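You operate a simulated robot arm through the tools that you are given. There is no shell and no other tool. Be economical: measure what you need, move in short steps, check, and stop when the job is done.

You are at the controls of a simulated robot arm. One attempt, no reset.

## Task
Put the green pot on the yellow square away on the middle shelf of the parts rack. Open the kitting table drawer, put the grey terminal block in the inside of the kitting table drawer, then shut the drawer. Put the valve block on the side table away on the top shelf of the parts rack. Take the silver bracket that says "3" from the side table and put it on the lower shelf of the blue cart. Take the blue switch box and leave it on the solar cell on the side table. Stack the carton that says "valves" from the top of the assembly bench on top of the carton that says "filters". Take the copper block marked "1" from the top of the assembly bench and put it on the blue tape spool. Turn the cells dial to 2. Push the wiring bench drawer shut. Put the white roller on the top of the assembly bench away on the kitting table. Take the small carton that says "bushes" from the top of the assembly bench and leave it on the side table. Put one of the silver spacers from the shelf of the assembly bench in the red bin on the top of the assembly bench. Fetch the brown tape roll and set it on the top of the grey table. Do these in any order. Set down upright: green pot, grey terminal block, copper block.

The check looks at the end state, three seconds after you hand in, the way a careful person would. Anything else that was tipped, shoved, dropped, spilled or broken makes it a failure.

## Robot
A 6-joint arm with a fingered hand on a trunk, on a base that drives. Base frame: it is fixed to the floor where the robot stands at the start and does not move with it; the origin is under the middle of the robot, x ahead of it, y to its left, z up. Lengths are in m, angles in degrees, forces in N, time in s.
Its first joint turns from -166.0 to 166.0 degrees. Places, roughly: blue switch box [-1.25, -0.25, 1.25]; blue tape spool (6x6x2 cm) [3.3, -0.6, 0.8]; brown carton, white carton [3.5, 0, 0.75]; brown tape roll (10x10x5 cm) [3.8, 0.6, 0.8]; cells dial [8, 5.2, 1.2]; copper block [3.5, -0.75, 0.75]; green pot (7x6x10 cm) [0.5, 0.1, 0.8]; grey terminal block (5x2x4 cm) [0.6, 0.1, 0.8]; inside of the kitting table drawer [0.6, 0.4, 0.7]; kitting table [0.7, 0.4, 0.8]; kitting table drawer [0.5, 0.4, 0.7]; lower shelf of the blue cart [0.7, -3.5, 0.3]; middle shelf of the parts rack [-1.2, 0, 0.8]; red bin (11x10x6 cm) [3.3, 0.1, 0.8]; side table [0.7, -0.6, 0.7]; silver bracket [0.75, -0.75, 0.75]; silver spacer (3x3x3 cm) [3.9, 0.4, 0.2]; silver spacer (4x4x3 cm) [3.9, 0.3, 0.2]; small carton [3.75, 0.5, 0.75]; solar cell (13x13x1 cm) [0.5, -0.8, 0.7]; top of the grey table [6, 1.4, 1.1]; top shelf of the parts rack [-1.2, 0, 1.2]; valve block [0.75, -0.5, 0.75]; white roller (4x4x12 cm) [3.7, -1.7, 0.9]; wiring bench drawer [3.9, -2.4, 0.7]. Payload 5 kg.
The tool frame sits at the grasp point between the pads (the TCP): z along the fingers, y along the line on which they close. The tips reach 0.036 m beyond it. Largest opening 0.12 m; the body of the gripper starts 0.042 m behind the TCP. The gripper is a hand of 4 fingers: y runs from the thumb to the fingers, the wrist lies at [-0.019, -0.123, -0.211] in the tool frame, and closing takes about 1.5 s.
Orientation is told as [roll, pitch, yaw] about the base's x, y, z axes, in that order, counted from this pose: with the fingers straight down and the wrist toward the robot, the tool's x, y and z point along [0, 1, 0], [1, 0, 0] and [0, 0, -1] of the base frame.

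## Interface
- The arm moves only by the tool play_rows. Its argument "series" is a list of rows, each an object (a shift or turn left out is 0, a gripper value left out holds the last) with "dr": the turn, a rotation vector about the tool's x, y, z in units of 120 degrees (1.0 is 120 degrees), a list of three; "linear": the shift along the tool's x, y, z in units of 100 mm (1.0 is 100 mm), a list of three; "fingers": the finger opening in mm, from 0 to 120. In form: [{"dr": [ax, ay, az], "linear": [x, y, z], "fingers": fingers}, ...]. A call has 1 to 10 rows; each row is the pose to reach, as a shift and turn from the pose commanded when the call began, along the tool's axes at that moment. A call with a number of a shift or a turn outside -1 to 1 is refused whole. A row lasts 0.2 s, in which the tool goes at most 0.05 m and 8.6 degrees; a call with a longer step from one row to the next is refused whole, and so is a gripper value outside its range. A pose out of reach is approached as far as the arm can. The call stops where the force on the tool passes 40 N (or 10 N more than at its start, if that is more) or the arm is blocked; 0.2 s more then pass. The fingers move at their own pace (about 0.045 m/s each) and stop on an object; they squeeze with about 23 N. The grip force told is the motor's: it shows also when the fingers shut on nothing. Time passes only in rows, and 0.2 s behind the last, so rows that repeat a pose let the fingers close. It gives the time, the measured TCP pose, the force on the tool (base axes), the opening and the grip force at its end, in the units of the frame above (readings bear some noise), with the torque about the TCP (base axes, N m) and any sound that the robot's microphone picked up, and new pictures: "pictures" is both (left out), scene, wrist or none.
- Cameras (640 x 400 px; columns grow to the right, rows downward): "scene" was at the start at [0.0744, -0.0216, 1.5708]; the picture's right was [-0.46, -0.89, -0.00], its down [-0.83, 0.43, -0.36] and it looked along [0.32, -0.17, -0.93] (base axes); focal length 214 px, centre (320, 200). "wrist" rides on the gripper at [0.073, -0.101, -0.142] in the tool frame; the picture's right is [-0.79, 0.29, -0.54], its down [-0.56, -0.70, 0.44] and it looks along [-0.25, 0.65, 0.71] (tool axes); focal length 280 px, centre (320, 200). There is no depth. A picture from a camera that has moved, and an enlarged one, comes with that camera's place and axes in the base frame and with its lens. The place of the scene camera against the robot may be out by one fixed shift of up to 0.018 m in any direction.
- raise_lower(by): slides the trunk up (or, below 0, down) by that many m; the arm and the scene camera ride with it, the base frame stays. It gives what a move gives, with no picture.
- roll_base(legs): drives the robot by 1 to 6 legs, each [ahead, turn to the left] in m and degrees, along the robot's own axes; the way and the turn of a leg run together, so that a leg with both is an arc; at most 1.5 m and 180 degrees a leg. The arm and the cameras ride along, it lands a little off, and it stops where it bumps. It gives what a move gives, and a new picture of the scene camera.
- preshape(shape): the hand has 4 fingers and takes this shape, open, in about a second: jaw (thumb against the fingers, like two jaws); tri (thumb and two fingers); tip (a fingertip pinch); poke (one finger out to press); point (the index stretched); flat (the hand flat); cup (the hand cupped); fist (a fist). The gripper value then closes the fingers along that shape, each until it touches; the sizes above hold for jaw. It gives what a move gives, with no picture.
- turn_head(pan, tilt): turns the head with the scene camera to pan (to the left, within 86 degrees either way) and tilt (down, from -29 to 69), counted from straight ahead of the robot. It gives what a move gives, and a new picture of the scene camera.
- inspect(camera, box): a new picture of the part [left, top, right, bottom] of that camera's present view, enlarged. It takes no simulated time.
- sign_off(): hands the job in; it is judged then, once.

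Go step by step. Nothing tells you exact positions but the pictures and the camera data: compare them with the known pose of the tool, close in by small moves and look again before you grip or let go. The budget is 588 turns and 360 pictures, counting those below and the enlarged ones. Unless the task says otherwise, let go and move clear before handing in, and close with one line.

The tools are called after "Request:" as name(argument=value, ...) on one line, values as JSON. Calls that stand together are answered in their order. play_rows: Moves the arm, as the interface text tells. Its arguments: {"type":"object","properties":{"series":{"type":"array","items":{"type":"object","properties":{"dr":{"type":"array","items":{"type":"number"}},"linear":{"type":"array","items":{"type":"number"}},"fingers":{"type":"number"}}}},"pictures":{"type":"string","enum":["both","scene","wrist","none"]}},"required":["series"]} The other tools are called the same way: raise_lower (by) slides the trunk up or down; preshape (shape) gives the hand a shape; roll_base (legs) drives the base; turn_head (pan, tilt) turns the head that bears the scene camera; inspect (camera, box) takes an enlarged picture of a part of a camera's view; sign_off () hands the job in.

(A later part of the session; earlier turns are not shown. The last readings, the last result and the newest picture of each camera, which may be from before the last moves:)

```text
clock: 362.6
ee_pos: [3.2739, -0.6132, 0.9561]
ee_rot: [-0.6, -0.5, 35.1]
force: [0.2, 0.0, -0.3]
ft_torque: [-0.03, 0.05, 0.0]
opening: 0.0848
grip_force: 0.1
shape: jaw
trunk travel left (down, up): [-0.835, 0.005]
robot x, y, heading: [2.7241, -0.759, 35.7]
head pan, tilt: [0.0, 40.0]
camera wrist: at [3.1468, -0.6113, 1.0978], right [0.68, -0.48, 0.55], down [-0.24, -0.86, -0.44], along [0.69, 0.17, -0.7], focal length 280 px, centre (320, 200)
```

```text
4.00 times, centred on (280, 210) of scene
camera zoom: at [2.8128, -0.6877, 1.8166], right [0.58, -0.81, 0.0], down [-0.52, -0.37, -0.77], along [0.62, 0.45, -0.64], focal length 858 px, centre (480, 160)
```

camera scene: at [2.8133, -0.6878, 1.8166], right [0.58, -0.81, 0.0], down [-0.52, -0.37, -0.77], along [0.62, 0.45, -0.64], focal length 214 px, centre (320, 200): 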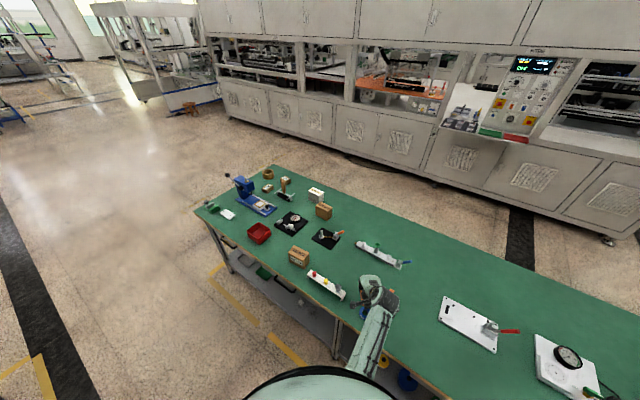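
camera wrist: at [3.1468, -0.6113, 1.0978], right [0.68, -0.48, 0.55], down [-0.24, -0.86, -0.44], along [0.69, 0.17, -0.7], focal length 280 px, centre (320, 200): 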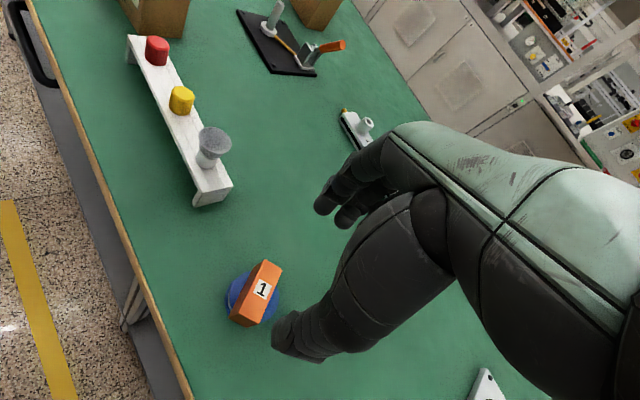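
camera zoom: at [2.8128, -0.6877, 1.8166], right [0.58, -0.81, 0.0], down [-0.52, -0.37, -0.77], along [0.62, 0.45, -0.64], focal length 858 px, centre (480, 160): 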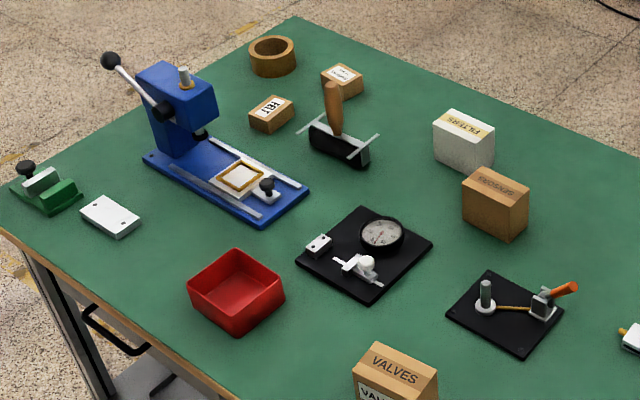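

Request:
roll_base(legs=[[0, 54.4], [0.8, 0], [0, -90]])

Request:
inspect(camera="wrist", box=[0, 0, 640, 400])

Request:
inspect(camera="scene", box=[240, 200, 480, 350])

```text
clock: 373.1
ee_pos: [3.2627, -0.1915, 0.9565]
ee_rot: [-0.7, -0.5, -1.4]
force: [0.7, 0.5, 0.9]
ft_torque: [0.0, -0.01, 0.0]
opening: 0.0848
grip_force: 0.1
shape: jaw
trunk travel left (down, up): [-0.835, 0.005]
robot x, y, heading: [2.7349, 0.0221, -1.4]
head pan, tilt: [0.0, 40.0]
camera scene: at [2.8441, 0.022, 1.8166], right [-0.02, -1.0, 0.0], down [-0.64, 0.01, -0.77], along [0.77, -0.01, -0.64], focal length 214 px, centre (320, 200)
```

scene: 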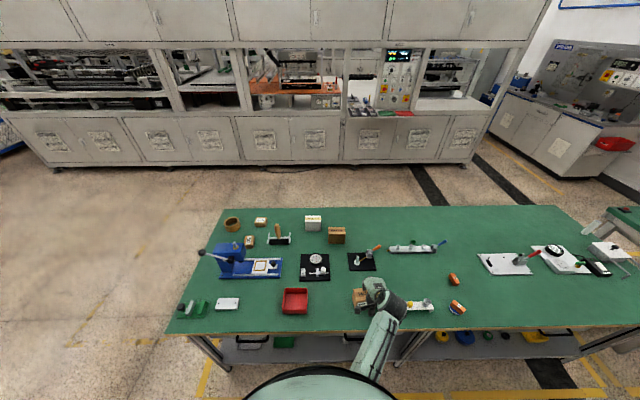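

```text
1.00 times, centred on (320, 200) of wrist
camera zoom: at [3.161, -0.1141, 1.0976], right [0.26, -0.79, 0.55], down [-0.71, -0.55, -0.44], along [0.65, -0.28, -0.7], focal length 280 px, centre (320, 200)
```

zoom: 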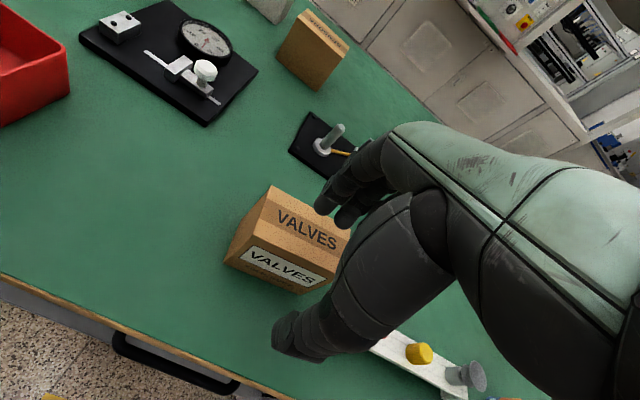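

```text
2.67 times, centred on (360, 275) of scene
camera zoom: at [2.8441, 0.022, 1.8166], right [-0.02, -1.0, 0.0], down [-0.64, 0.01, -0.77], along [0.77, -0.01, -0.64], focal length 572 px, centre (213, 0)
```

zoom: 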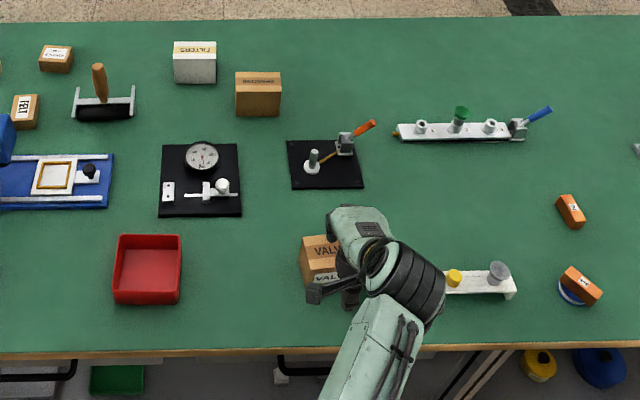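

Request:
play_rows(series=[{"linear": [-0.08, 0.25, 0], "fingers": 115}, {"linear": [-0.08, 0.44, 0], "fingers": 115}, {"linear": [-0.08, 0.44, 0.15], "fingers": 115}, {"linear": [-0.08, 0.44, 0.3], "fingers": 115}, {"linear": [-0.08, 0.44, 0.3], "fingers": 115}], pictures="both")

Request:
inspect(camera="scene", box=[320, 250, 440, 325])

```text
clock: 374.3
ee_pos: [3.3068, -0.2007, 0.9263]
ee_rot: [-0.5, -0.6, -1.4]
force: [1.3, 0.0, -1.0]
ft_torque: [0.01, -0.02, 0.02]
opening: 0.1148
grip_force: 0.0
shape: jaw
trunk travel left (down, up): [-0.835, 0.005]
robot x, y, heading: [2.7344, 0.019, -1.3]
head pan, tilt: [0.0, 40.0]
camera scene: at [2.844, 0.0221, 1.8166], right [-0.02, -1.0, 0.0], down [-0.64, 0.01, -0.77], along [0.77, -0.01, -0.64], focal length 214 px, centre (320, 200)
camera wrist: at [3.2045, -0.1235, 1.0683], right [0.26, -0.79, 0.55], down [-0.71, -0.55, -0.45], along [0.65, -0.28, -0.7], focal length 280 px, centre (320, 200)
```

scene: 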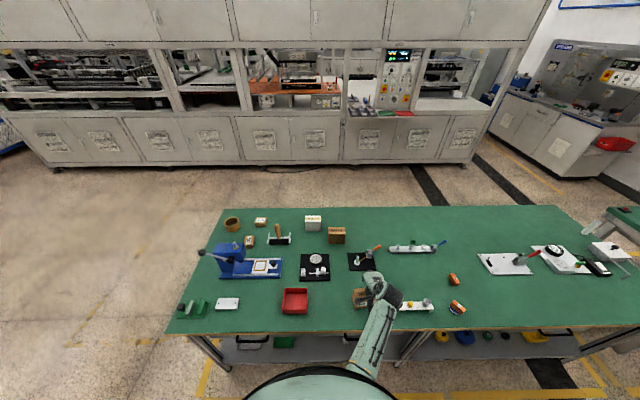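
wrist: 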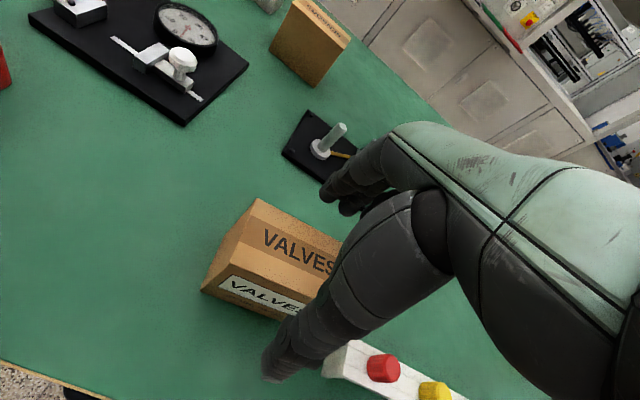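

```text
5.33 times, centred on (380, 288) of scene
camera zoom: at [2.844, 0.0221, 1.8166], right [-0.02, -1.0, 0.0], down [-0.64, 0.01, -0.77], along [0.77, -0.01, -0.64], focal length 1144 px, centre (0, -267)
```

zoom: 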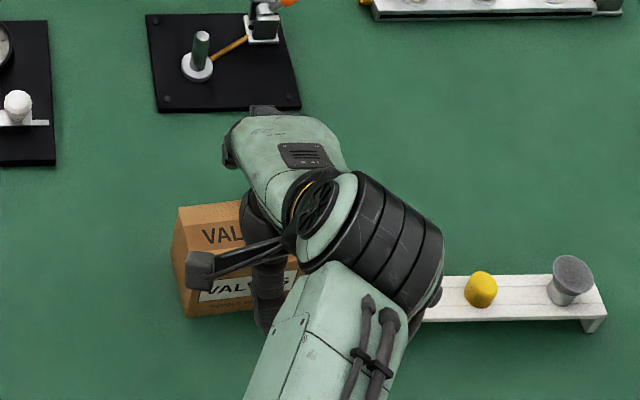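

Request:
play_rows(series=[{"linear": [-0.05, 0.08, 0.25]}, {"linear": [-0.05, 0.08, 0.5]}, {"linear": [-0.05, 0.08, 0.74]}, {"linear": [-0.05, 0.08, 0.74]}], pictures="wrist")

```text
clock: 375.3
ee_pos: [3.3165, -0.2075, 0.8536]
ee_rot: [-0.6, -0.7, -1.4]
force: [-0.3, 0.5, 0.1]
ft_torque: [0.0, -0.02, 0.0]
opening: 0.1145
grip_force: 0.0
shape: jaw
trunk travel left (down, up): [-0.835, 0.005]
robot x, y, heading: [2.7367, 0.0207, -1.0]
head pan, tilt: [0.0, 40.0]
camera wrist: at [3.2142, -0.1295, 0.9947], right [0.26, -0.79, 0.55], down [-0.71, -0.55, -0.45], along [0.65, -0.28, -0.7], focal length 280 px, centre (320, 200)
```

wrist: 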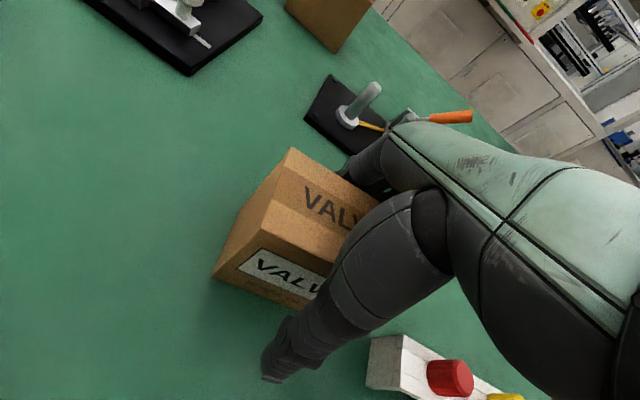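

Straddling the carton. Close and lift.

Request:
play_rows(series=[{"fingers": 50}, {"fingers": 50}, {"fingers": 50}, {"fingers": 50}, {"fingers": 50}, {"fingers": 50}, {"fingers": 50}], pictures="none")

Request:
play_rows(series=[{"linear": [0, 0, -0.2]}, {"linear": [0, 0, -0.5]}, {"linear": [0, 0, -0.9]}, {"linear": [0, 0, -1]}, {"linear": [0, 0, -1]}], pictures="wrist")

```text
clock: 376.9
ee_pos: [3.3151, -0.2065, 0.8531]
ee_rot: [-0.7, -0.6, -1.5]
force: [0.4, -0.4, 0.6]
ft_torque: [0.0, 0.01, 0.07]
opening: 0.0535
grip_force: 22.9
shape: jaw
trunk travel left (down, up): [-0.835, 0.005]
robot x, y, heading: [2.7353, 0.021, -1.0]
head pan, tilt: [0.0, 40.0]
```

```text
clock: 378.1
ee_pos: [3.3145, -0.2058, 0.9531]
ee_rot: [-0.6, -0.6, -1.4]
force: [0.6, -0.4, -3.9]
ft_torque: [-0.08, 0.01, -0.04]
opening: 0.0532
grip_force: 23.1
shape: jaw
trunk travel left (down, up): [-0.835, 0.005]
robot x, y, heading: [2.7325, 0.0219, -1.1]
head pan, tilt: [0.0, 40.0]
camera wrist: at [3.2132, -0.1289, 1.0949], right [0.26, -0.79, 0.55], down [-0.71, -0.55, -0.44], along [0.65, -0.28, -0.7], focal length 280 px, centre (320, 200)
```

wrist: 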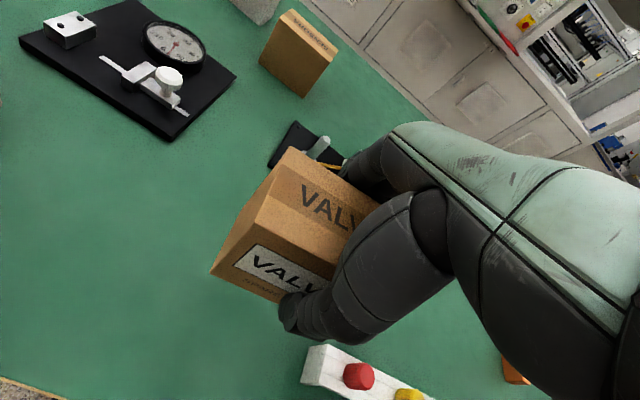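

Held firmly. Raise and drive around the left end of the bench to the far side, where FILTERS is.

Request:
play_rows(series=[{"linear": [0, -0.1, -0.4]}, {"linear": [0, -0.2, -0.8]}, {"linear": [0, -0.2, -1]}, {"linear": [0, -0.2, -1]}], pictures="none")

Request:
roll_base(legs=[[-0.25, 0], [0, 91], [1.28, 0], [0, -90]])

Request:
turn_head(pan=0, tilt=25)

```text
clock: 379.1
ee_pos: [3.2935, -0.2034, 1.0531]
ee_rot: [-0.6, -0.6, -1.4]
force: [-0.7, -0.7, -4.5]
ft_torque: [-0.06, -0.03, -0.01]
opening: 0.053
grip_force: 22.9
shape: jaw
trunk travel left (down, up): [-0.835, 0.005]
robot x, y, heading: [2.7348, 0.0168, -1.0]
head pan, tilt: [0.0, 40.0]
```

```text
clock: 394.6
ee_pos: [3.058, 1.0969, 1.0525]
ee_rot: [-0.7, -0.7, -0.5]
force: [0.2, -0.3, -4.3]
ft_torque: [-0.05, -0.01, 0.01]
opening: 0.0526
grip_force: 23.1
shape: jaw
trunk travel left (down, up): [-0.835, 0.005]
robot x, y, heading: [2.4991, 1.3151, -0.4]
head pan, tilt: [0.0, 40.0]
camera scene: at [2.6054, 1.3161, 1.8166], right [0.0, -1.0, 0.0], down [-0.64, 0.0, -0.77], along [0.77, 0.0, -0.64], focal length 214 px, centre (320, 200)
```

scene: 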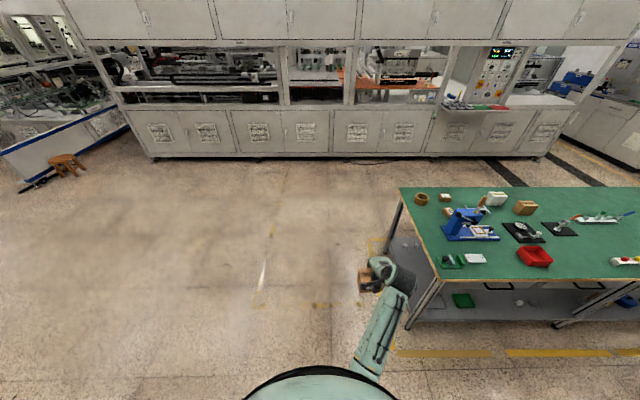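

```text
clock: 395.4
ee_pos: [3.0562, 1.0974, 1.0523]
ee_rot: [-0.4, -0.5, -0.6]
force: [0.0, -0.6, -4.1]
ft_torque: [-0.02, 0.01, 0.0]
opening: 0.0527
grip_force: 23.4
shape: jaw
trunk travel left (down, up): [-0.835, 0.005]
robot x, y, heading: [2.4953, 1.311, -0.2]
head pan, tilt: [0.0, 25.0]
camera scene: at [2.6124, 1.3158, 1.8398], right [0.0, -1.0, 0.0], down [-0.42, 0.0, -0.91], along [0.91, 0.0, -0.42], focal length 214 px, centre (320, 200)
```

scene: 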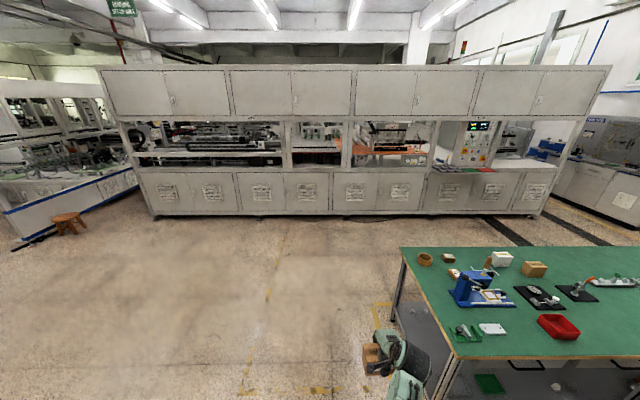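

Request:
roll_base(legs=[[1.5, 0], [0.66, 0], [0, -90], [1.46, 0], [0, -90]])

Request:
turn_head(pan=0, tilt=45)

```text
clock: 420.5
ee_pos: [4.0721, 0.0488, 1.0521]
ee_rot: [-0.5, -0.5, 179.5]
force: [-0.6, -0.2, -4.4]
ft_torque: [0.03, 0.02, 0.0]
opening: 0.0519
grip_force: 23.2
shape: jaw
trunk travel left (down, up): [-0.835, 0.005]
robot x, y, heading: [4.6367, -0.1655, 179.9]
head pan, tilt: [0.0, 25.0]
camera scene: at [4.5058, -0.1601, 1.8399], right [0.0, 1.0, 0.0], down [0.42, 0.0, -0.91], along [-0.91, 0.0, -0.42], focal length 214 px, centre (320, 200)
```

scene: 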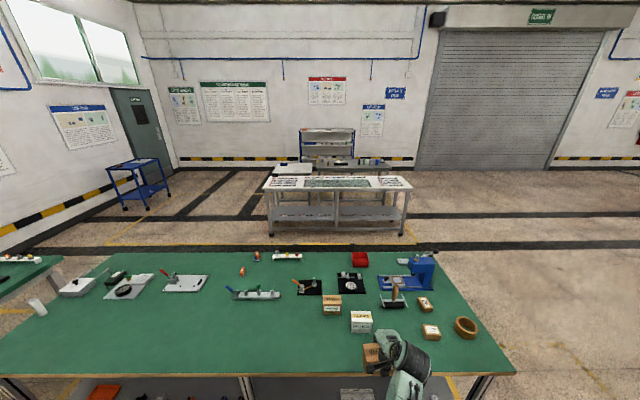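

```text
clock: 421.3
ee_pos: [4.0724, 0.0493, 1.0527]
ee_rot: [-0.5, -0.6, 179.6]
force: [-0.1, -0.4, -5.0]
ft_torque: [0.04, 0.01, 0.01]
opening: 0.052
grip_force: 22.5
shape: jaw
trunk travel left (down, up): [-0.835, 0.005]
robot x, y, heading: [4.6335, -0.1671, 179.9]
head pan, tilt: [0.0, 45.0]
camera scene: at [4.5167, -0.16, 1.8094], right [0.0, 1.0, 0.0], down [0.71, 0.0, -0.71], along [-0.71, 0.0, -0.71], focal length 214 px, centre (320, 200)
```

scene: 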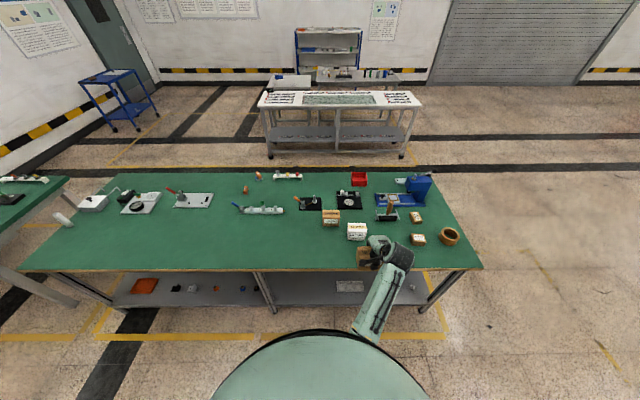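

Request:
inspect(camera="scene", box=[300, 180, 480, 290])

Request:
inspect(camera="wrist", box=[0, 0, 640, 400])

Request:
inspect(camera="scene", box=[90, 260, 440, 330])

```text
3.56 times, centred on (390, 235) of scene
camera zoom: at [4.5167, -0.16, 1.8094], right [0.0, 1.0, 0.0], down [0.71, 0.0, -0.71], along [-0.71, 0.0, -0.71], focal length 763 px, centre (71, 76)
```

zoom: 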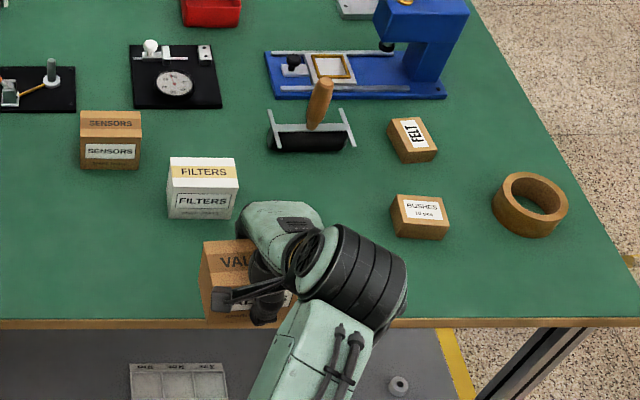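

```text
1.00 times, centred on (320, 200) of wrist
camera zoom: at [4.1734, -0.0249, 1.1948], right [-0.28, 0.79, 0.55], down [0.7, 0.56, -0.44], along [-0.66, 0.27, -0.71], focal length 280 px, centre (320, 200)
```

zoom: 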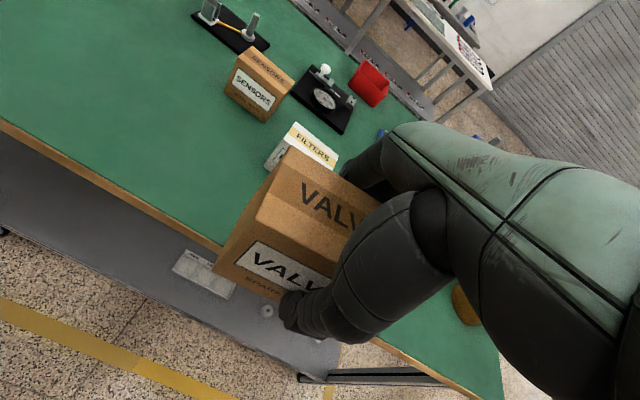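

```text
1.83 times, centred on (265, 295) of scene
camera zoom: at [4.5167, -0.16, 1.8094], right [0.0, 1.0, 0.0], down [0.71, 0.0, -0.71], along [-0.71, 0.0, -0.71], focal length 392 px, centre (421, 26)
```

zoom: 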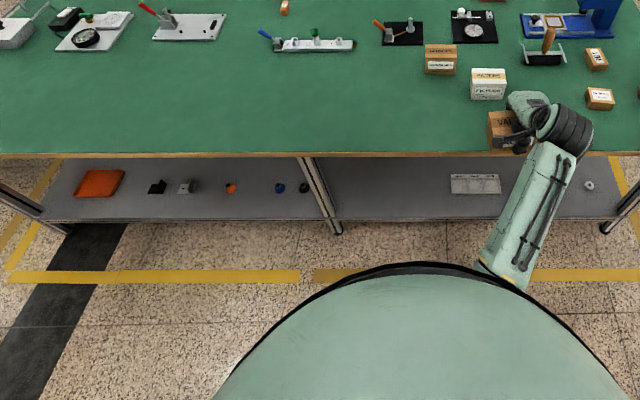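

FILTERS (white) top centre is near (3.79, 0.043, 0.88). Drive in and align VALVES over it.

Request:
roll_base(legs=[[0.22, 0]])

Request:
play_rows(series=[{"linear": [0.05, 0.25, 0.15]}, {"linear": [0.05, 0.55, 0.3]}, {"linear": [0.05, 0.6, 0.4]}, {"linear": [0.05, 0.6, 0.4]}])

Request:
inspect(camera="scene", box=[320, 180, 440, 255])

```text
clock: 423.0
ee_pos: [3.8495, 0.0533, 1.0528]
ee_rot: [-0.5, -0.7, 179.2]
force: [-0.7, -0.7, -4.4]
ft_torque: [0.04, 0.01, 0.01]
opening: 0.0517
grip_force: 23.2
shape: jaw
trunk travel left (down, up): [-0.835, 0.005]
robot x, y, heading: [4.4114, -0.1628, 179.6]
head pan, tilt: [0.0, 45.0]
camera scene: at [4.2927, -0.1582, 1.8094], right [0.01, 1.0, 0.0], down [0.71, -0.01, -0.71], along [-0.71, 0.01, -0.71], focal length 214 px, centre (320, 200)
```

scene: 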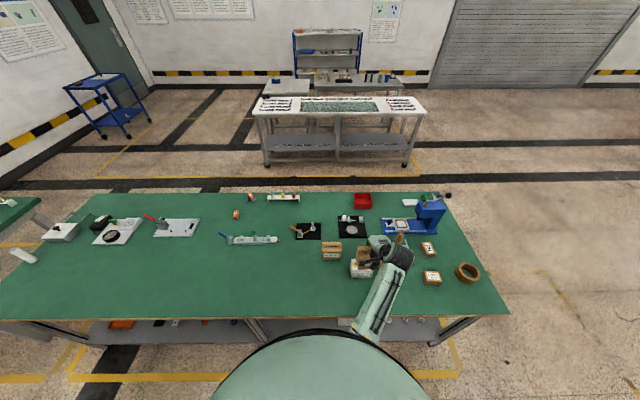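

```text
clock: 424.0
ee_pos: [3.7869, 0.0476, 1.0139]
ee_rot: [-0.5, -0.5, 179.2]
force: [-0.5, -0.3, -4.1]
ft_torque: [0.09, 0.01, -0.02]
opening: 0.052
grip_force: 23.0
shape: jaw
trunk travel left (down, up): [-0.835, 0.005]
robot x, y, heading: [4.4112, -0.1618, 179.5]
head pan, tilt: [0.0, 45.0]
camera scene: at [4.2925, -0.1584, 1.8094], right [0.01, 1.0, 0.0], down [0.71, -0.01, -0.71], along [-0.71, 0.01, -0.71], focal length 214 px, centre (320, 200)
camera wrist: at [3.8883, -0.0258, 1.1561], right [-0.27, 0.79, 0.55], down [0.7, 0.55, -0.44], along [-0.66, 0.27, -0.7], focal length 280 px, centre (320, 200)
```

scene: 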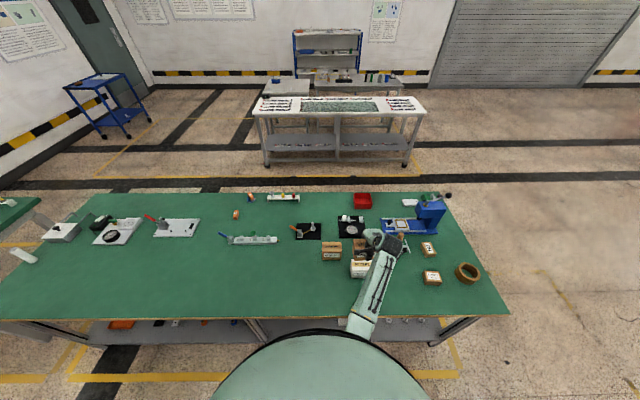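
wrist: 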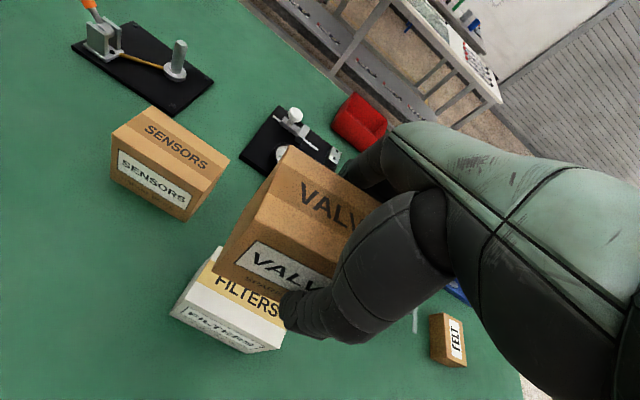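

```text
5.33 times, centred on (380, 218) of scene
camera zoom: at [4.2925, -0.1584, 1.8094], right [0.01, 1.0, 0.0], down [0.71, -0.01, -0.71], along [-0.71, 0.01, -0.71], focal length 1144 px, centre (0, 107)
```

zoom: 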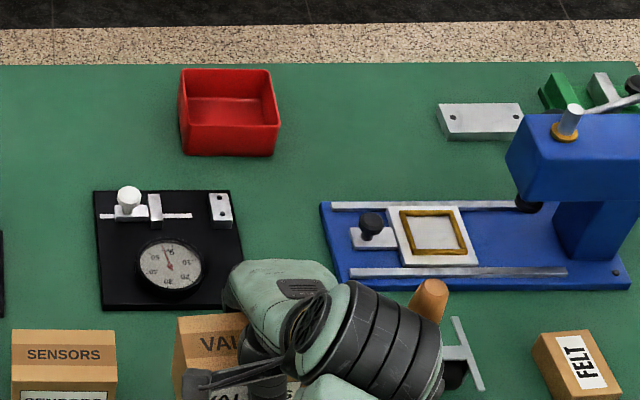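

Request:
play_rows(series=[{"linear": [0.06, 0.04, 0.25]}, {"linear": [0.06, 0.04, 0.45]}, {"linear": [0.06, 0.04, 0.6]}, {"linear": [0.06, 0.04, 0.6]}], pictures="wrist")

```text
clock: 425.0
ee_pos: [3.7826, 0.0447, 0.9534]
ee_rot: [-0.6, -0.7, 179.2]
force: [-0.6, 1.3, -4.4]
ft_torque: [0.06, -0.01, 0.0]
opening: 0.0519
grip_force: 23.1
shape: jaw
trunk travel left (down, up): [-0.835, 0.005]
robot x, y, heading: [4.4101, -0.1646, 179.5]
head pan, tilt: [0.0, 45.0]
camera wrist: at [3.8833, -0.0311, 1.0944], right [-0.27, 0.79, 0.55], down [0.7, 0.55, -0.44], along [-0.66, 0.27, -0.71], focal length 280 px, centre (320, 200)
```

wrist: 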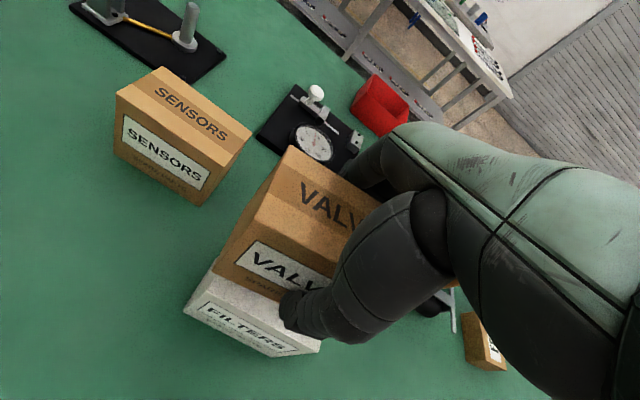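

Request:
play_rows(series=[{"linear": [0, -0.05, 0.04]}, {"linear": [0, -0.05, 0.08]}, {"linear": [0, -0.05, 0.12]}, {"linear": [0, -0.05, 0.16]}, {"linear": [0, -0.05, 0.2]}, {"linear": [0, -0.05, 0.24]}, {"linear": [0, -0.05, 0.28]}, {"linear": [0, -0.05, 0.32]}], pictures="wrist")

```text
clock: 426.8
ee_pos: [3.7876, 0.0446, 0.9252]
ee_rot: [-0.7, -1.0, 179.3]
force: [-6.1, -0.8, 27.7]
ft_torque: [0.11, 0.28, 0.15]
opening: 0.0549
grip_force: 22.9
shape: jaw
trunk travel left (down, up): [-0.835, 0.005]
robot x, y, heading: [4.4078, -0.1645, 179.6]
head pan, tilt: [0.0, 45.0]
camera wrist: at [3.8896, -0.031, 1.0657], right [-0.27, 0.79, 0.56], down [0.7, 0.56, -0.45], along [-0.66, 0.27, -0.7], focal length 280 px, centre (320, 200)
```

wrist: 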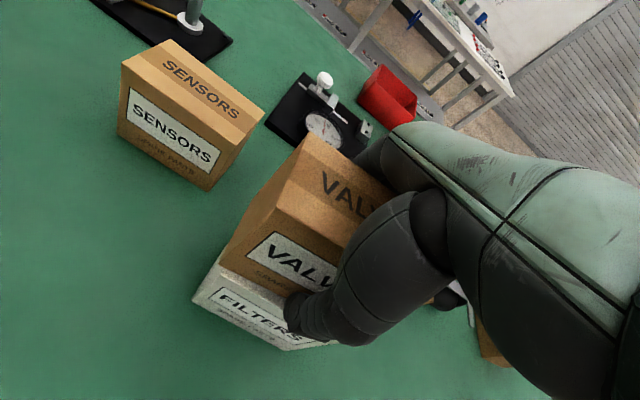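

Request:
play_rows(series=[{"linear": [0, 0, -0.06]}, {"linear": [0, 0, -0.06]}, {"linear": [0, 0, -0.06], "fingers": 110}, {"linear": [0, 0, -0.06], "fingers": 110}, {"linear": [0, 0, -0.06], "fingers": 110}, {"linear": [0, 0, -0.06], "fingers": 110}, {"linear": [0, 0, -0.06], "fingers": 110}, {"linear": [0, 0, -0.06], "fingers": 110}, {"linear": [0, 0, -0.06], "fingers": 110}], pictures="none")

Request:
play_rows(series=[{"linear": [0, 0, -0.1]}, {"linear": [0, 0, -0.3]}, {"linear": [0, 0, -0.6]}, {"linear": [0, 0, -1]}, {"linear": [0, 0, -1]}], pictures="both")

```text
clock: 428.8
ee_pos: [3.7869, 0.0443, 0.9276]
ee_rot: [-0.4, -0.6, 179.2]
force: [0.0, -0.4, 0.0]
ft_torque: [0.01, 0.02, 0.01]
opening: 0.1098
grip_force: 0.1
shape: jaw
trunk travel left (down, up): [-0.835, 0.005]
robot x, y, heading: [4.411, -0.1628, 179.6]
head pan, tilt: [0.0, 45.0]
```

```text
clock: 430.0
ee_pos: [3.7894, 0.0429, 1.0273]
ee_rot: [-0.5, -0.6, 179.3]
force: [-0.1, -0.8, 0.1]
ft_torque: [0.01, -0.01, 0.03]
opening: 0.1101
grip_force: 0.2
shape: jaw
trunk travel left (down, up): [-0.835, 0.005]
robot x, y, heading: [4.4091, -0.1647, 179.3]
head pan, tilt: [0.0, 45.0]
camera scene: at [4.2919, -0.1582, 1.8093], right [0.01, 1.0, 0.0], down [0.71, -0.01, -0.71], along [-0.71, 0.01, -0.71], focal length 214 px, centre (320, 200)
camera wrist: at [3.8898, -0.0319, 1.1683], right [-0.27, 0.79, 0.55], down [0.7, 0.55, -0.44], along [-0.66, 0.27, -0.71], focal length 280 px, centre (320, 200)
```

scene: 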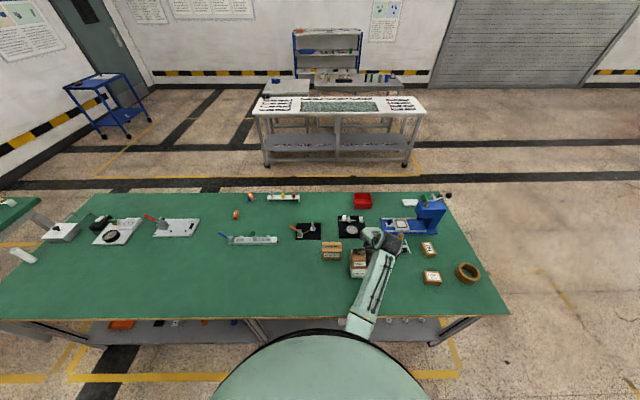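
wrist: 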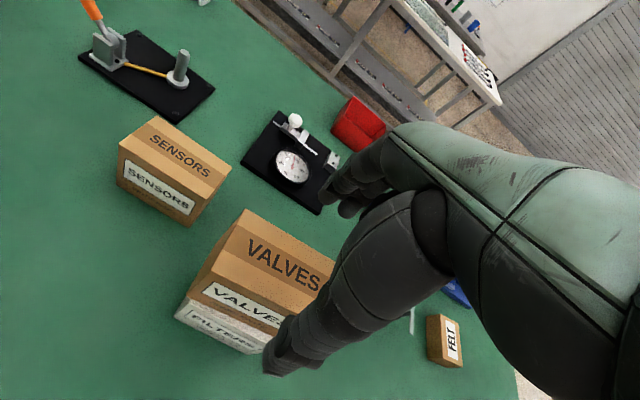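

Stack is done. While on the far side, drive to look at the wiring bench drawer.

Request:
roll_base(legs=[[-0.45, 0], [0, 90], [1.5, 0], [0.55, 0], [0, -90]])

Request:
turn_head(pan=10, tilt=40)

```text
clock: 450.1
ee_pos: [4.2186, -2.0264, 1.0264]
ee_rot: [-0.5, -0.7, 180.0]
force: [-0.1, 0.0, -0.9]
ft_torque: [0.01, 0.0, -0.01]
opening: 0.1096
grip_force: 0.1
shape: jaw
trunk travel left (down, up): [-0.835, 0.005]
robot x, y, heading: [4.8406, -2.2242, -179.7]
head pan, tilt: [0.0, 45.0]
camera scene: at [4.7244, -2.2194, 1.8093], right [-0.01, 1.0, 0.0], down [0.71, 0.0, -0.71], along [-0.71, 0.0, -0.71], focal length 214 px, centre (320, 200)
```

scene: 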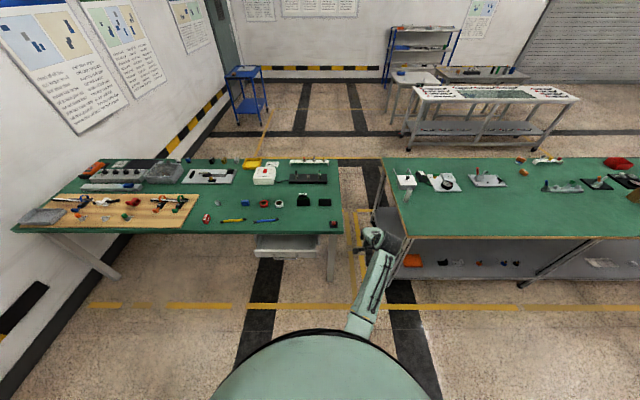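

```text
clock: 450.9
ee_pos: [4.2181, -2.0257, 1.0252]
ee_rot: [-0.5, -0.6, 180.0]
force: [0.4, 0.3, -0.6]
ft_torque: [0.0, -0.02, -0.01]
opening: 0.1098
grip_force: 0.1
shape: jaw
trunk travel left (down, up): [-0.835, 0.005]
robot x, y, heading: [4.8402, -2.2218, -179.9]
head pan, tilt: [10.0, 40.0]
camera scene: at [4.7221, -2.2339, 1.8166], right [-0.18, 0.98, 0.0], down [0.63, 0.11, -0.77], along [-0.75, -0.14, -0.64], focal length 214 px, centre (320, 200)
```

scene: 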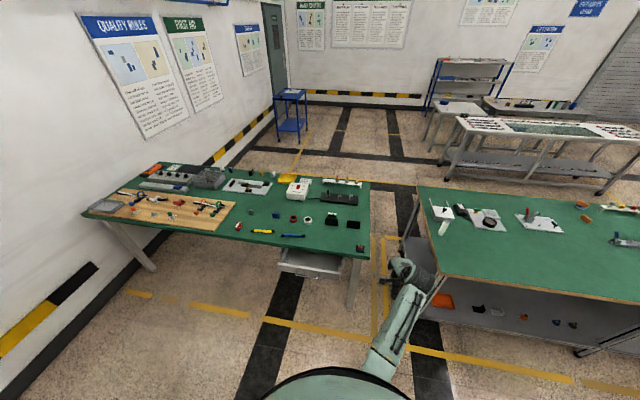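

Request:
inspect(camera="scene", box=[240, 210, 400, 310])

```text
4.00 times, centred on (320, 260) of scene
camera zoom: at [4.7221, -2.2339, 1.8166], right [-0.18, 0.98, 0.0], down [0.63, 0.11, -0.77], along [-0.75, -0.14, -0.64], focal length 858 px, centre (320, -40)
```

zoom: 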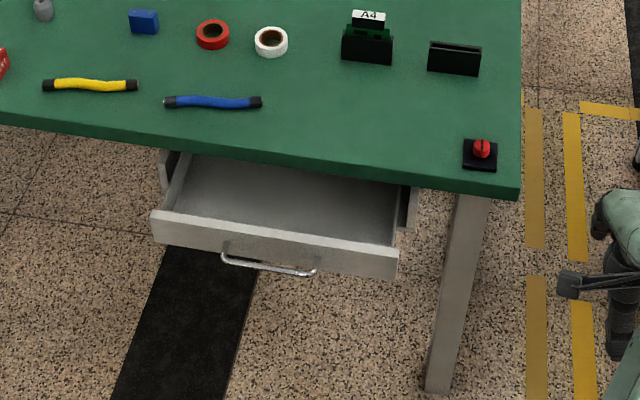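

The drawer is open about 10 cm, its front at about (4.08, -2.42, 0.70). Position the closed hand in front of it and push.

Request:
roll_base(legs=[[-0.1, 0], [0, 90], [0.4, 0], [0, -90]])

Request:
play_rows(series=[{"fingers": 0}, {"fingers": 0}, {"fingers": 0}, {"fingers": 0}, {"fingers": 0}, {"fingers": 0}, {"fingers": 0}], pictures="none")

Request:
raise_lower(by=-0.32)

Request:
turn_head(pan=-10, tilt=45)

```text
clock: 461.8
ee_pos: [4.3269, -2.4243, 1.0265]
ee_rot: [-0.5, -0.6, 179.6]
force: [-0.4, -0.3, -0.5]
ft_torque: [-0.01, -0.01, -0.01]
opening: 0.1098
grip_force: 0.1
shape: jaw
trunk travel left (down, up): [-0.835, 0.005]
robot x, y, heading: [4.9462, -2.6222, -180.1]
head pan, tilt: [10.0, 40.0]
camera scene: at [4.8293, -2.6339, 1.8166], right [-0.18, 0.98, 0.0], down [0.63, 0.11, -0.77], along [-0.75, -0.13, -0.64], focal length 214 px, centre (320, 200)
```

scene: 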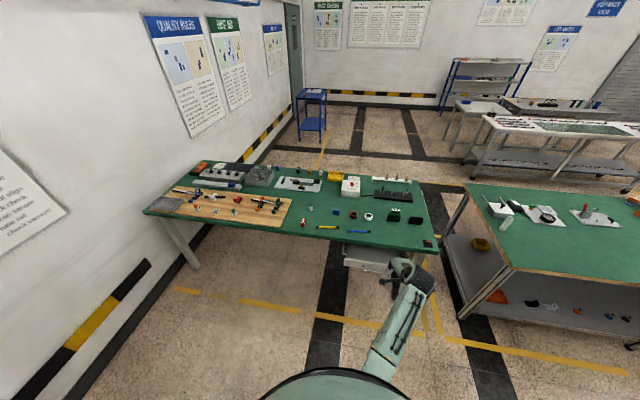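

```text
clock: 463.4
ee_pos: [4.326, -2.4234, 1.0265]
ee_rot: [-0.5, -0.6, 179.7]
force: [0.6, 0.3, -0.2]
ft_torque: [0.04, -0.01, 0.0]
opening: 0.0003
grip_force: 16.4
shape: jaw
trunk travel left (down, up): [-0.835, 0.005]
robot x, y, heading: [4.9484, -2.6221, -180.0]
head pan, tilt: [10.0, 40.0]
```

```text
clock: 466.6
ee_pos: [4.3263, -2.422, 0.7061]
ee_rot: [-0.5, -0.7, 179.7]
force: [-1.1, -1.0, 0.5]
ft_torque: [0.02, 0.0, -0.01]
opening: 0.0001
grip_force: 22.7
shape: jaw
trunk travel left (down, up): [-0.515, 0.325]
robot x, y, heading: [4.9475, -2.6236, -179.8]
head pan, tilt: [10.0, 40.0]
```

```text
clock: 467.4
ee_pos: [4.3261, -2.4232, 0.706]
ee_rot: [-0.5, -0.7, 179.7]
force: [0.2, -0.2, -0.4]
ft_torque: [-0.02, 0.01, 0.02]
opening: 0.0
grip_force: 22.9
shape: jaw
trunk travel left (down, up): [-0.515, 0.325]
robot x, y, heading: [4.9494, -2.626, -179.9]
head pan, tilt: [-10.0, 45.0]
camera scene: at [4.8329, -2.6051, 1.4894], right [0.17, 0.99, 0.0], down [0.7, -0.12, -0.71], along [-0.7, 0.12, -0.71], focal length 214 px, centre (320, 200)
```

scene: 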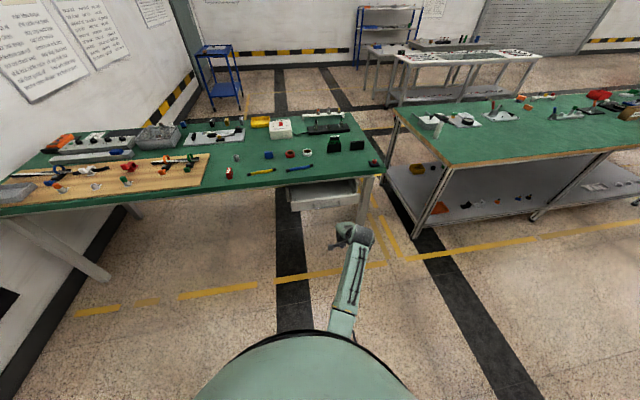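

Request:
roll_base(legs=[[0.16, 0]])

Request:
play_rows(series=[{"linear": [0.15, 0.15, 0]}, {"linear": [0.15, 0.3, 0]}, {"linear": [0.15, 0.45, 0]}, {"linear": [0.15, 0.6, 0]}, {"linear": [0.15, 0.75, 0]}, {"linear": [0.15, 0.9, 0]}, {"linear": [0.15, 1.0, 0]}], pictures="scene")

```text
clock: 468.8
ee_pos: [4.1661, -2.4219, 0.7051]
ee_rot: [-0.5, -0.4, 179.7]
force: [-0.2, 0.0, -0.1]
ft_torque: [-0.01, -0.04, 0.0]
opening: 0.0002
grip_force: 23.1
shape: jaw
trunk travel left (down, up): [-0.515, 0.325]
robot x, y, heading: [4.7864, -2.6253, -180.0]
head pan, tilt: [-10.0, 45.0]
camera scene: at [4.6713, -2.605, 1.4892], right [0.17, 0.98, 0.0], down [0.7, -0.12, -0.71], along [-0.7, 0.12, -0.71], focal length 214 px, centre (320, 200)
```

scene: 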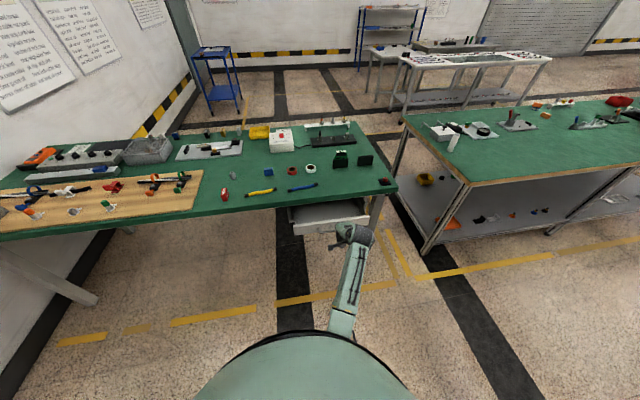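

```text
clock: 470.4
ee_pos: [4.0682, -2.4374, 0.7066]
ee_rot: [-0.5, -0.6, 179.7]
force: [1.8, 0.4, 0.6]
ft_torque: [-0.02, -0.01, 0.0]
opening: 0.0
grip_force: 22.9
shape: jaw
trunk travel left (down, up): [-0.515, 0.325]
robot x, y, heading: [4.7937, -2.6249, -180.4]
head pan, tilt: [-10.0, 45.0]
camera scene: at [4.6729, -2.605, 1.4894], right [0.17, 0.98, 0.0], down [0.7, -0.12, -0.71], along [-0.7, 0.12, -0.71], focal length 214 px, centre (320, 200)
```

scene: 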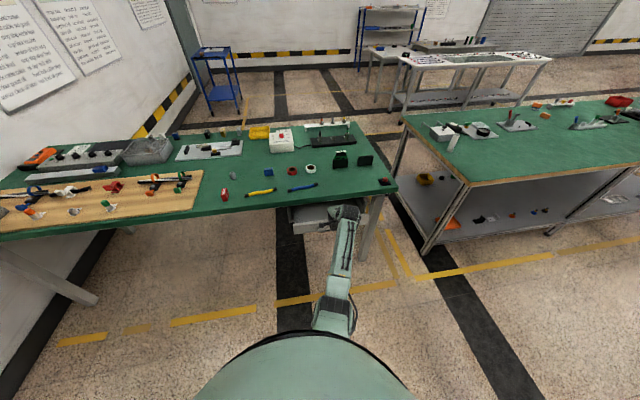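

Request:
play_rows(series=[{"linear": [0, 0.15, 0]}, {"linear": [0, 0.3, 0]}, {"linear": [0, 0.45, 0]}, {"linear": [0, 0.6, 0]}, {"linear": [0, 0.75, 0]}, {"linear": [0, 0.9, 0]}, {"linear": [0, 1.0, 0]}], pictures="scene")

Request:
inspect(camera="scene", box=[240, 160, 400, 260])

```text
clock: 471.4
ee_pos: [4.0151, -2.4352, 0.7055]
ee_rot: [-0.5, -0.2, 179.6]
force: [23.2, -3.0, 9.9]
ft_torque: [0.36, 2.13, -0.09]
opening: 0.0
grip_force: 23.1
shape: jaw
trunk travel left (down, up): [-0.515, 0.325]
robot x, y, heading: [4.7883, -2.6203, 180.1]
head pan, tilt: [-10.0, 45.0]
stopped in row 4: the force on the tool passed its limit (the readings are from after the stop); the commanded pose is now the measured one
camera scene: at [4.6736, -2.6051, 1.4894], right [0.17, 0.98, 0.0], down [0.7, -0.12, -0.71], along [-0.7, 0.12, -0.71], focal length 214 px, centre (320, 200)
```

scene: 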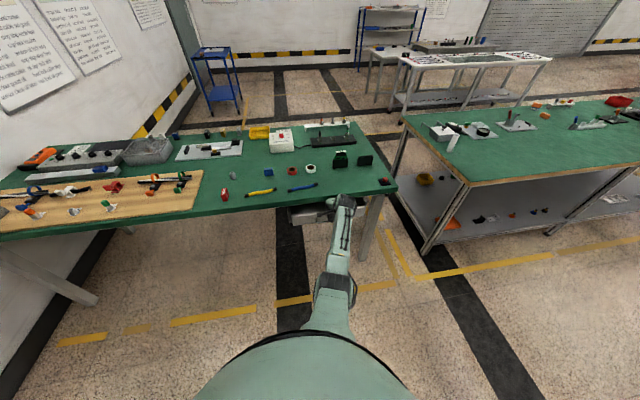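

```text
4.00 times, centred on (320, 210) of scene
camera zoom: at [4.6736, -2.6051, 1.4894], right [0.17, 0.98, 0.0], down [0.7, -0.12, -0.71], along [-0.7, 0.12, -0.71], focal length 858 px, centre (320, 160)
```

zoom: 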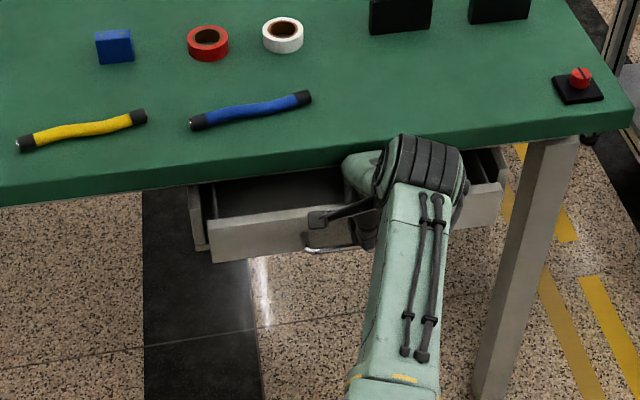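

The back of the hand met the bench edge with the drawer still ~3 cm open. Back off, go lower, and push on the handle again.

Request:
play_rows(series=[{"linear": [0, -0.3, 0]}, {"linear": [0, -0.6, 0]}, {"linear": [0, -1, 0]}, {"linear": [0, -1, 0]}], pictures="none")

Request:
raise_lower(by=-0.075)

Request:
play_rows(series=[{"linear": [0.1, 0.2, 0]}, {"linear": [0.1, 0.4, 0]}, {"linear": [0.1, 0.55, 0]}, {"linear": [0.1, 0.65, 0]}, {"linear": [0.1, 0.75, 0]}, {"linear": [0.1, 0.85, 0]}, {"linear": [0.1, 0.95, 0]}], pictures="none")

Request:
inspect(camera="scene", box=[240, 160, 400, 260])

```text
clock: 472.4
ee_pos: [4.115, -2.4365, 0.705]
ee_rot: [-0.4, -0.1, 179.8]
force: [-1.5, 0.0, -0.4]
ft_torque: [-0.01, -0.02, -0.04]
opening: 0.0001
grip_force: 23.0
shape: jaw
trunk travel left (down, up): [-0.515, 0.325]
robot x, y, heading: [4.7891, -2.6254, -180.1]
head pan, tilt: [-10.0, 45.0]
```

```text
clock: 473.5
ee_pos: [4.1147, -2.4364, 0.6308]
ee_rot: [-0.5, -0.2, 179.7]
force: [0.7, 0.4, -0.3]
ft_torque: [0.0, 0.0, 0.01]
opening: 0.0002
grip_force: 23.1
shape: jaw
trunk travel left (down, up): [-0.44, 0.4]
robot x, y, heading: [4.7908, -2.6189, -179.9]
head pan, tilt: [-10.0, 45.0]
```

```text
clock: 474.9
ee_pos: [4.042, -2.4451, 0.6298]
ee_rot: [-0.4, 0.2, 179.7]
force: [30.3, -4.7, 16.2]
ft_torque: [0.4, 1.71, -0.24]
opening: 0.0
grip_force: 22.2
shape: jaw
trunk travel left (down, up): [-0.44, 0.4]
robot x, y, heading: [4.7881, -2.624, 179.8]
head pan, tilt: [-10.0, 45.0]
stopped in row 6: the force on the tool passed its limit (the readings are from after the stop); the commanded pose is now the measured one
```

```text
4.00 times, centred on (320, 210) of scene
camera zoom: at [4.6799, -2.6062, 1.4152], right [0.18, 0.98, 0.0], down [0.69, -0.12, -0.71], along [-0.7, 0.12, -0.7], focal length 858 px, centre (320, 160)
```

zoom: 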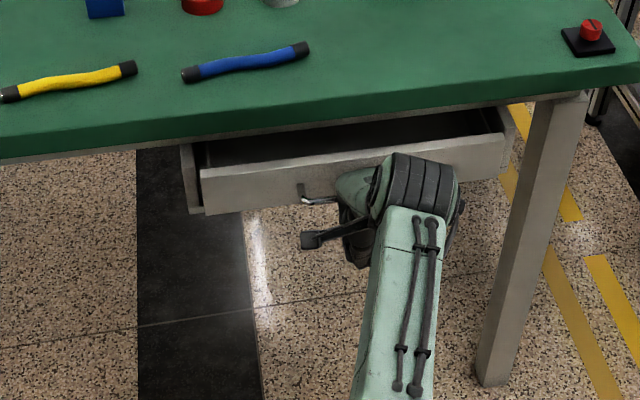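

Request:
roll_base(legs=[[-0.3, 0]])

Request:
turn_head(pan=-12, tilt=35)

Request:
inspect(camera="scene", box=[220, 140, 380, 240])

```text
clock: 477.0
ee_pos: [4.3417, -2.4463, 0.6277]
ee_rot: [-0.4, 0.4, 179.5]
force: [-0.3, -0.4, -0.2]
ft_torque: [0.01, 0.02, 0.01]
opening: 0.0
grip_force: 23.3
shape: jaw
trunk travel left (down, up): [-0.44, 0.4]
robot x, y, heading: [5.0919, -2.622, 179.7]
head pan, tilt: [-10.0, 45.0]
camera scene: at [4.9771, -2.6052, 1.4144], right [0.18, 0.98, 0.0], down [0.7, -0.12, -0.71], along [-0.7, 0.12, -0.71], focal length 214 px, centre (320, 200)
```

scene: 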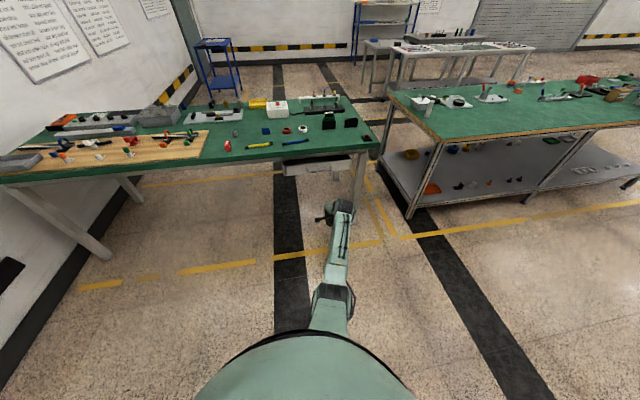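

```text
clock: 477.7
ee_pos: [4.3406, -2.4462, 0.6262]
ee_rot: [-0.3, 0.3, 179.6]
force: [-0.3, -1.0, -0.9]
ft_torque: [-0.02, -0.02, -0.03]
opening: 0.0
grip_force: 23.0
shape: jaw
trunk travel left (down, up): [-0.44, 0.4]
robot x, y, heading: [5.0925, -2.6236, 180.1]
head pan, tilt: [-12.0, 35.0]
camera scene: at [4.9699, -2.601, 1.4291], right [0.21, 0.98, 0.0], down [0.56, -0.12, -0.82], along [-0.8, 0.17, -0.57], focal length 214 px, centre (320, 200)
```

scene: 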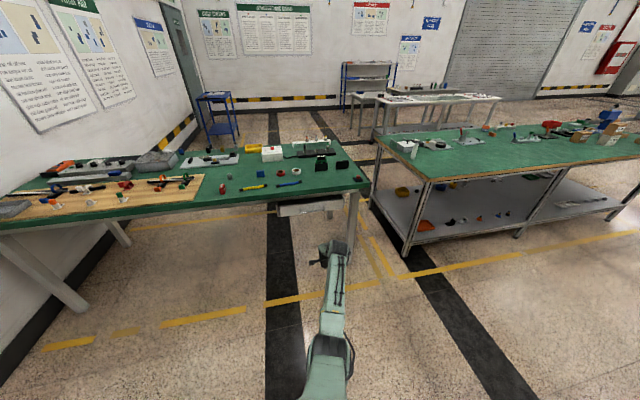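

```text
4.00 times, centred on (300, 190) of scene
camera zoom: at [4.9699, -2.601, 1.4291], right [0.21, 0.98, 0.0], down [0.56, -0.12, -0.82], along [-0.8, 0.17, -0.57], focal length 858 px, centre (400, 240)
```

zoom: 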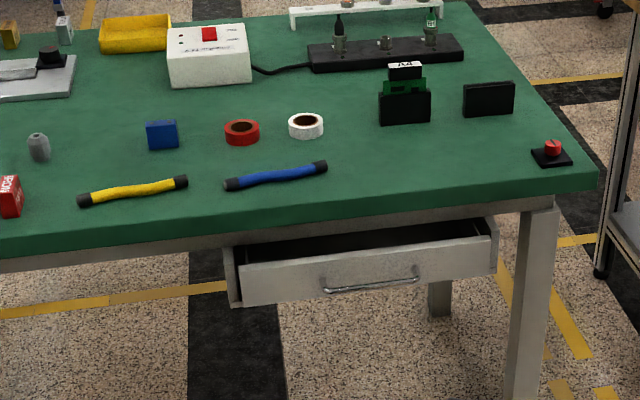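

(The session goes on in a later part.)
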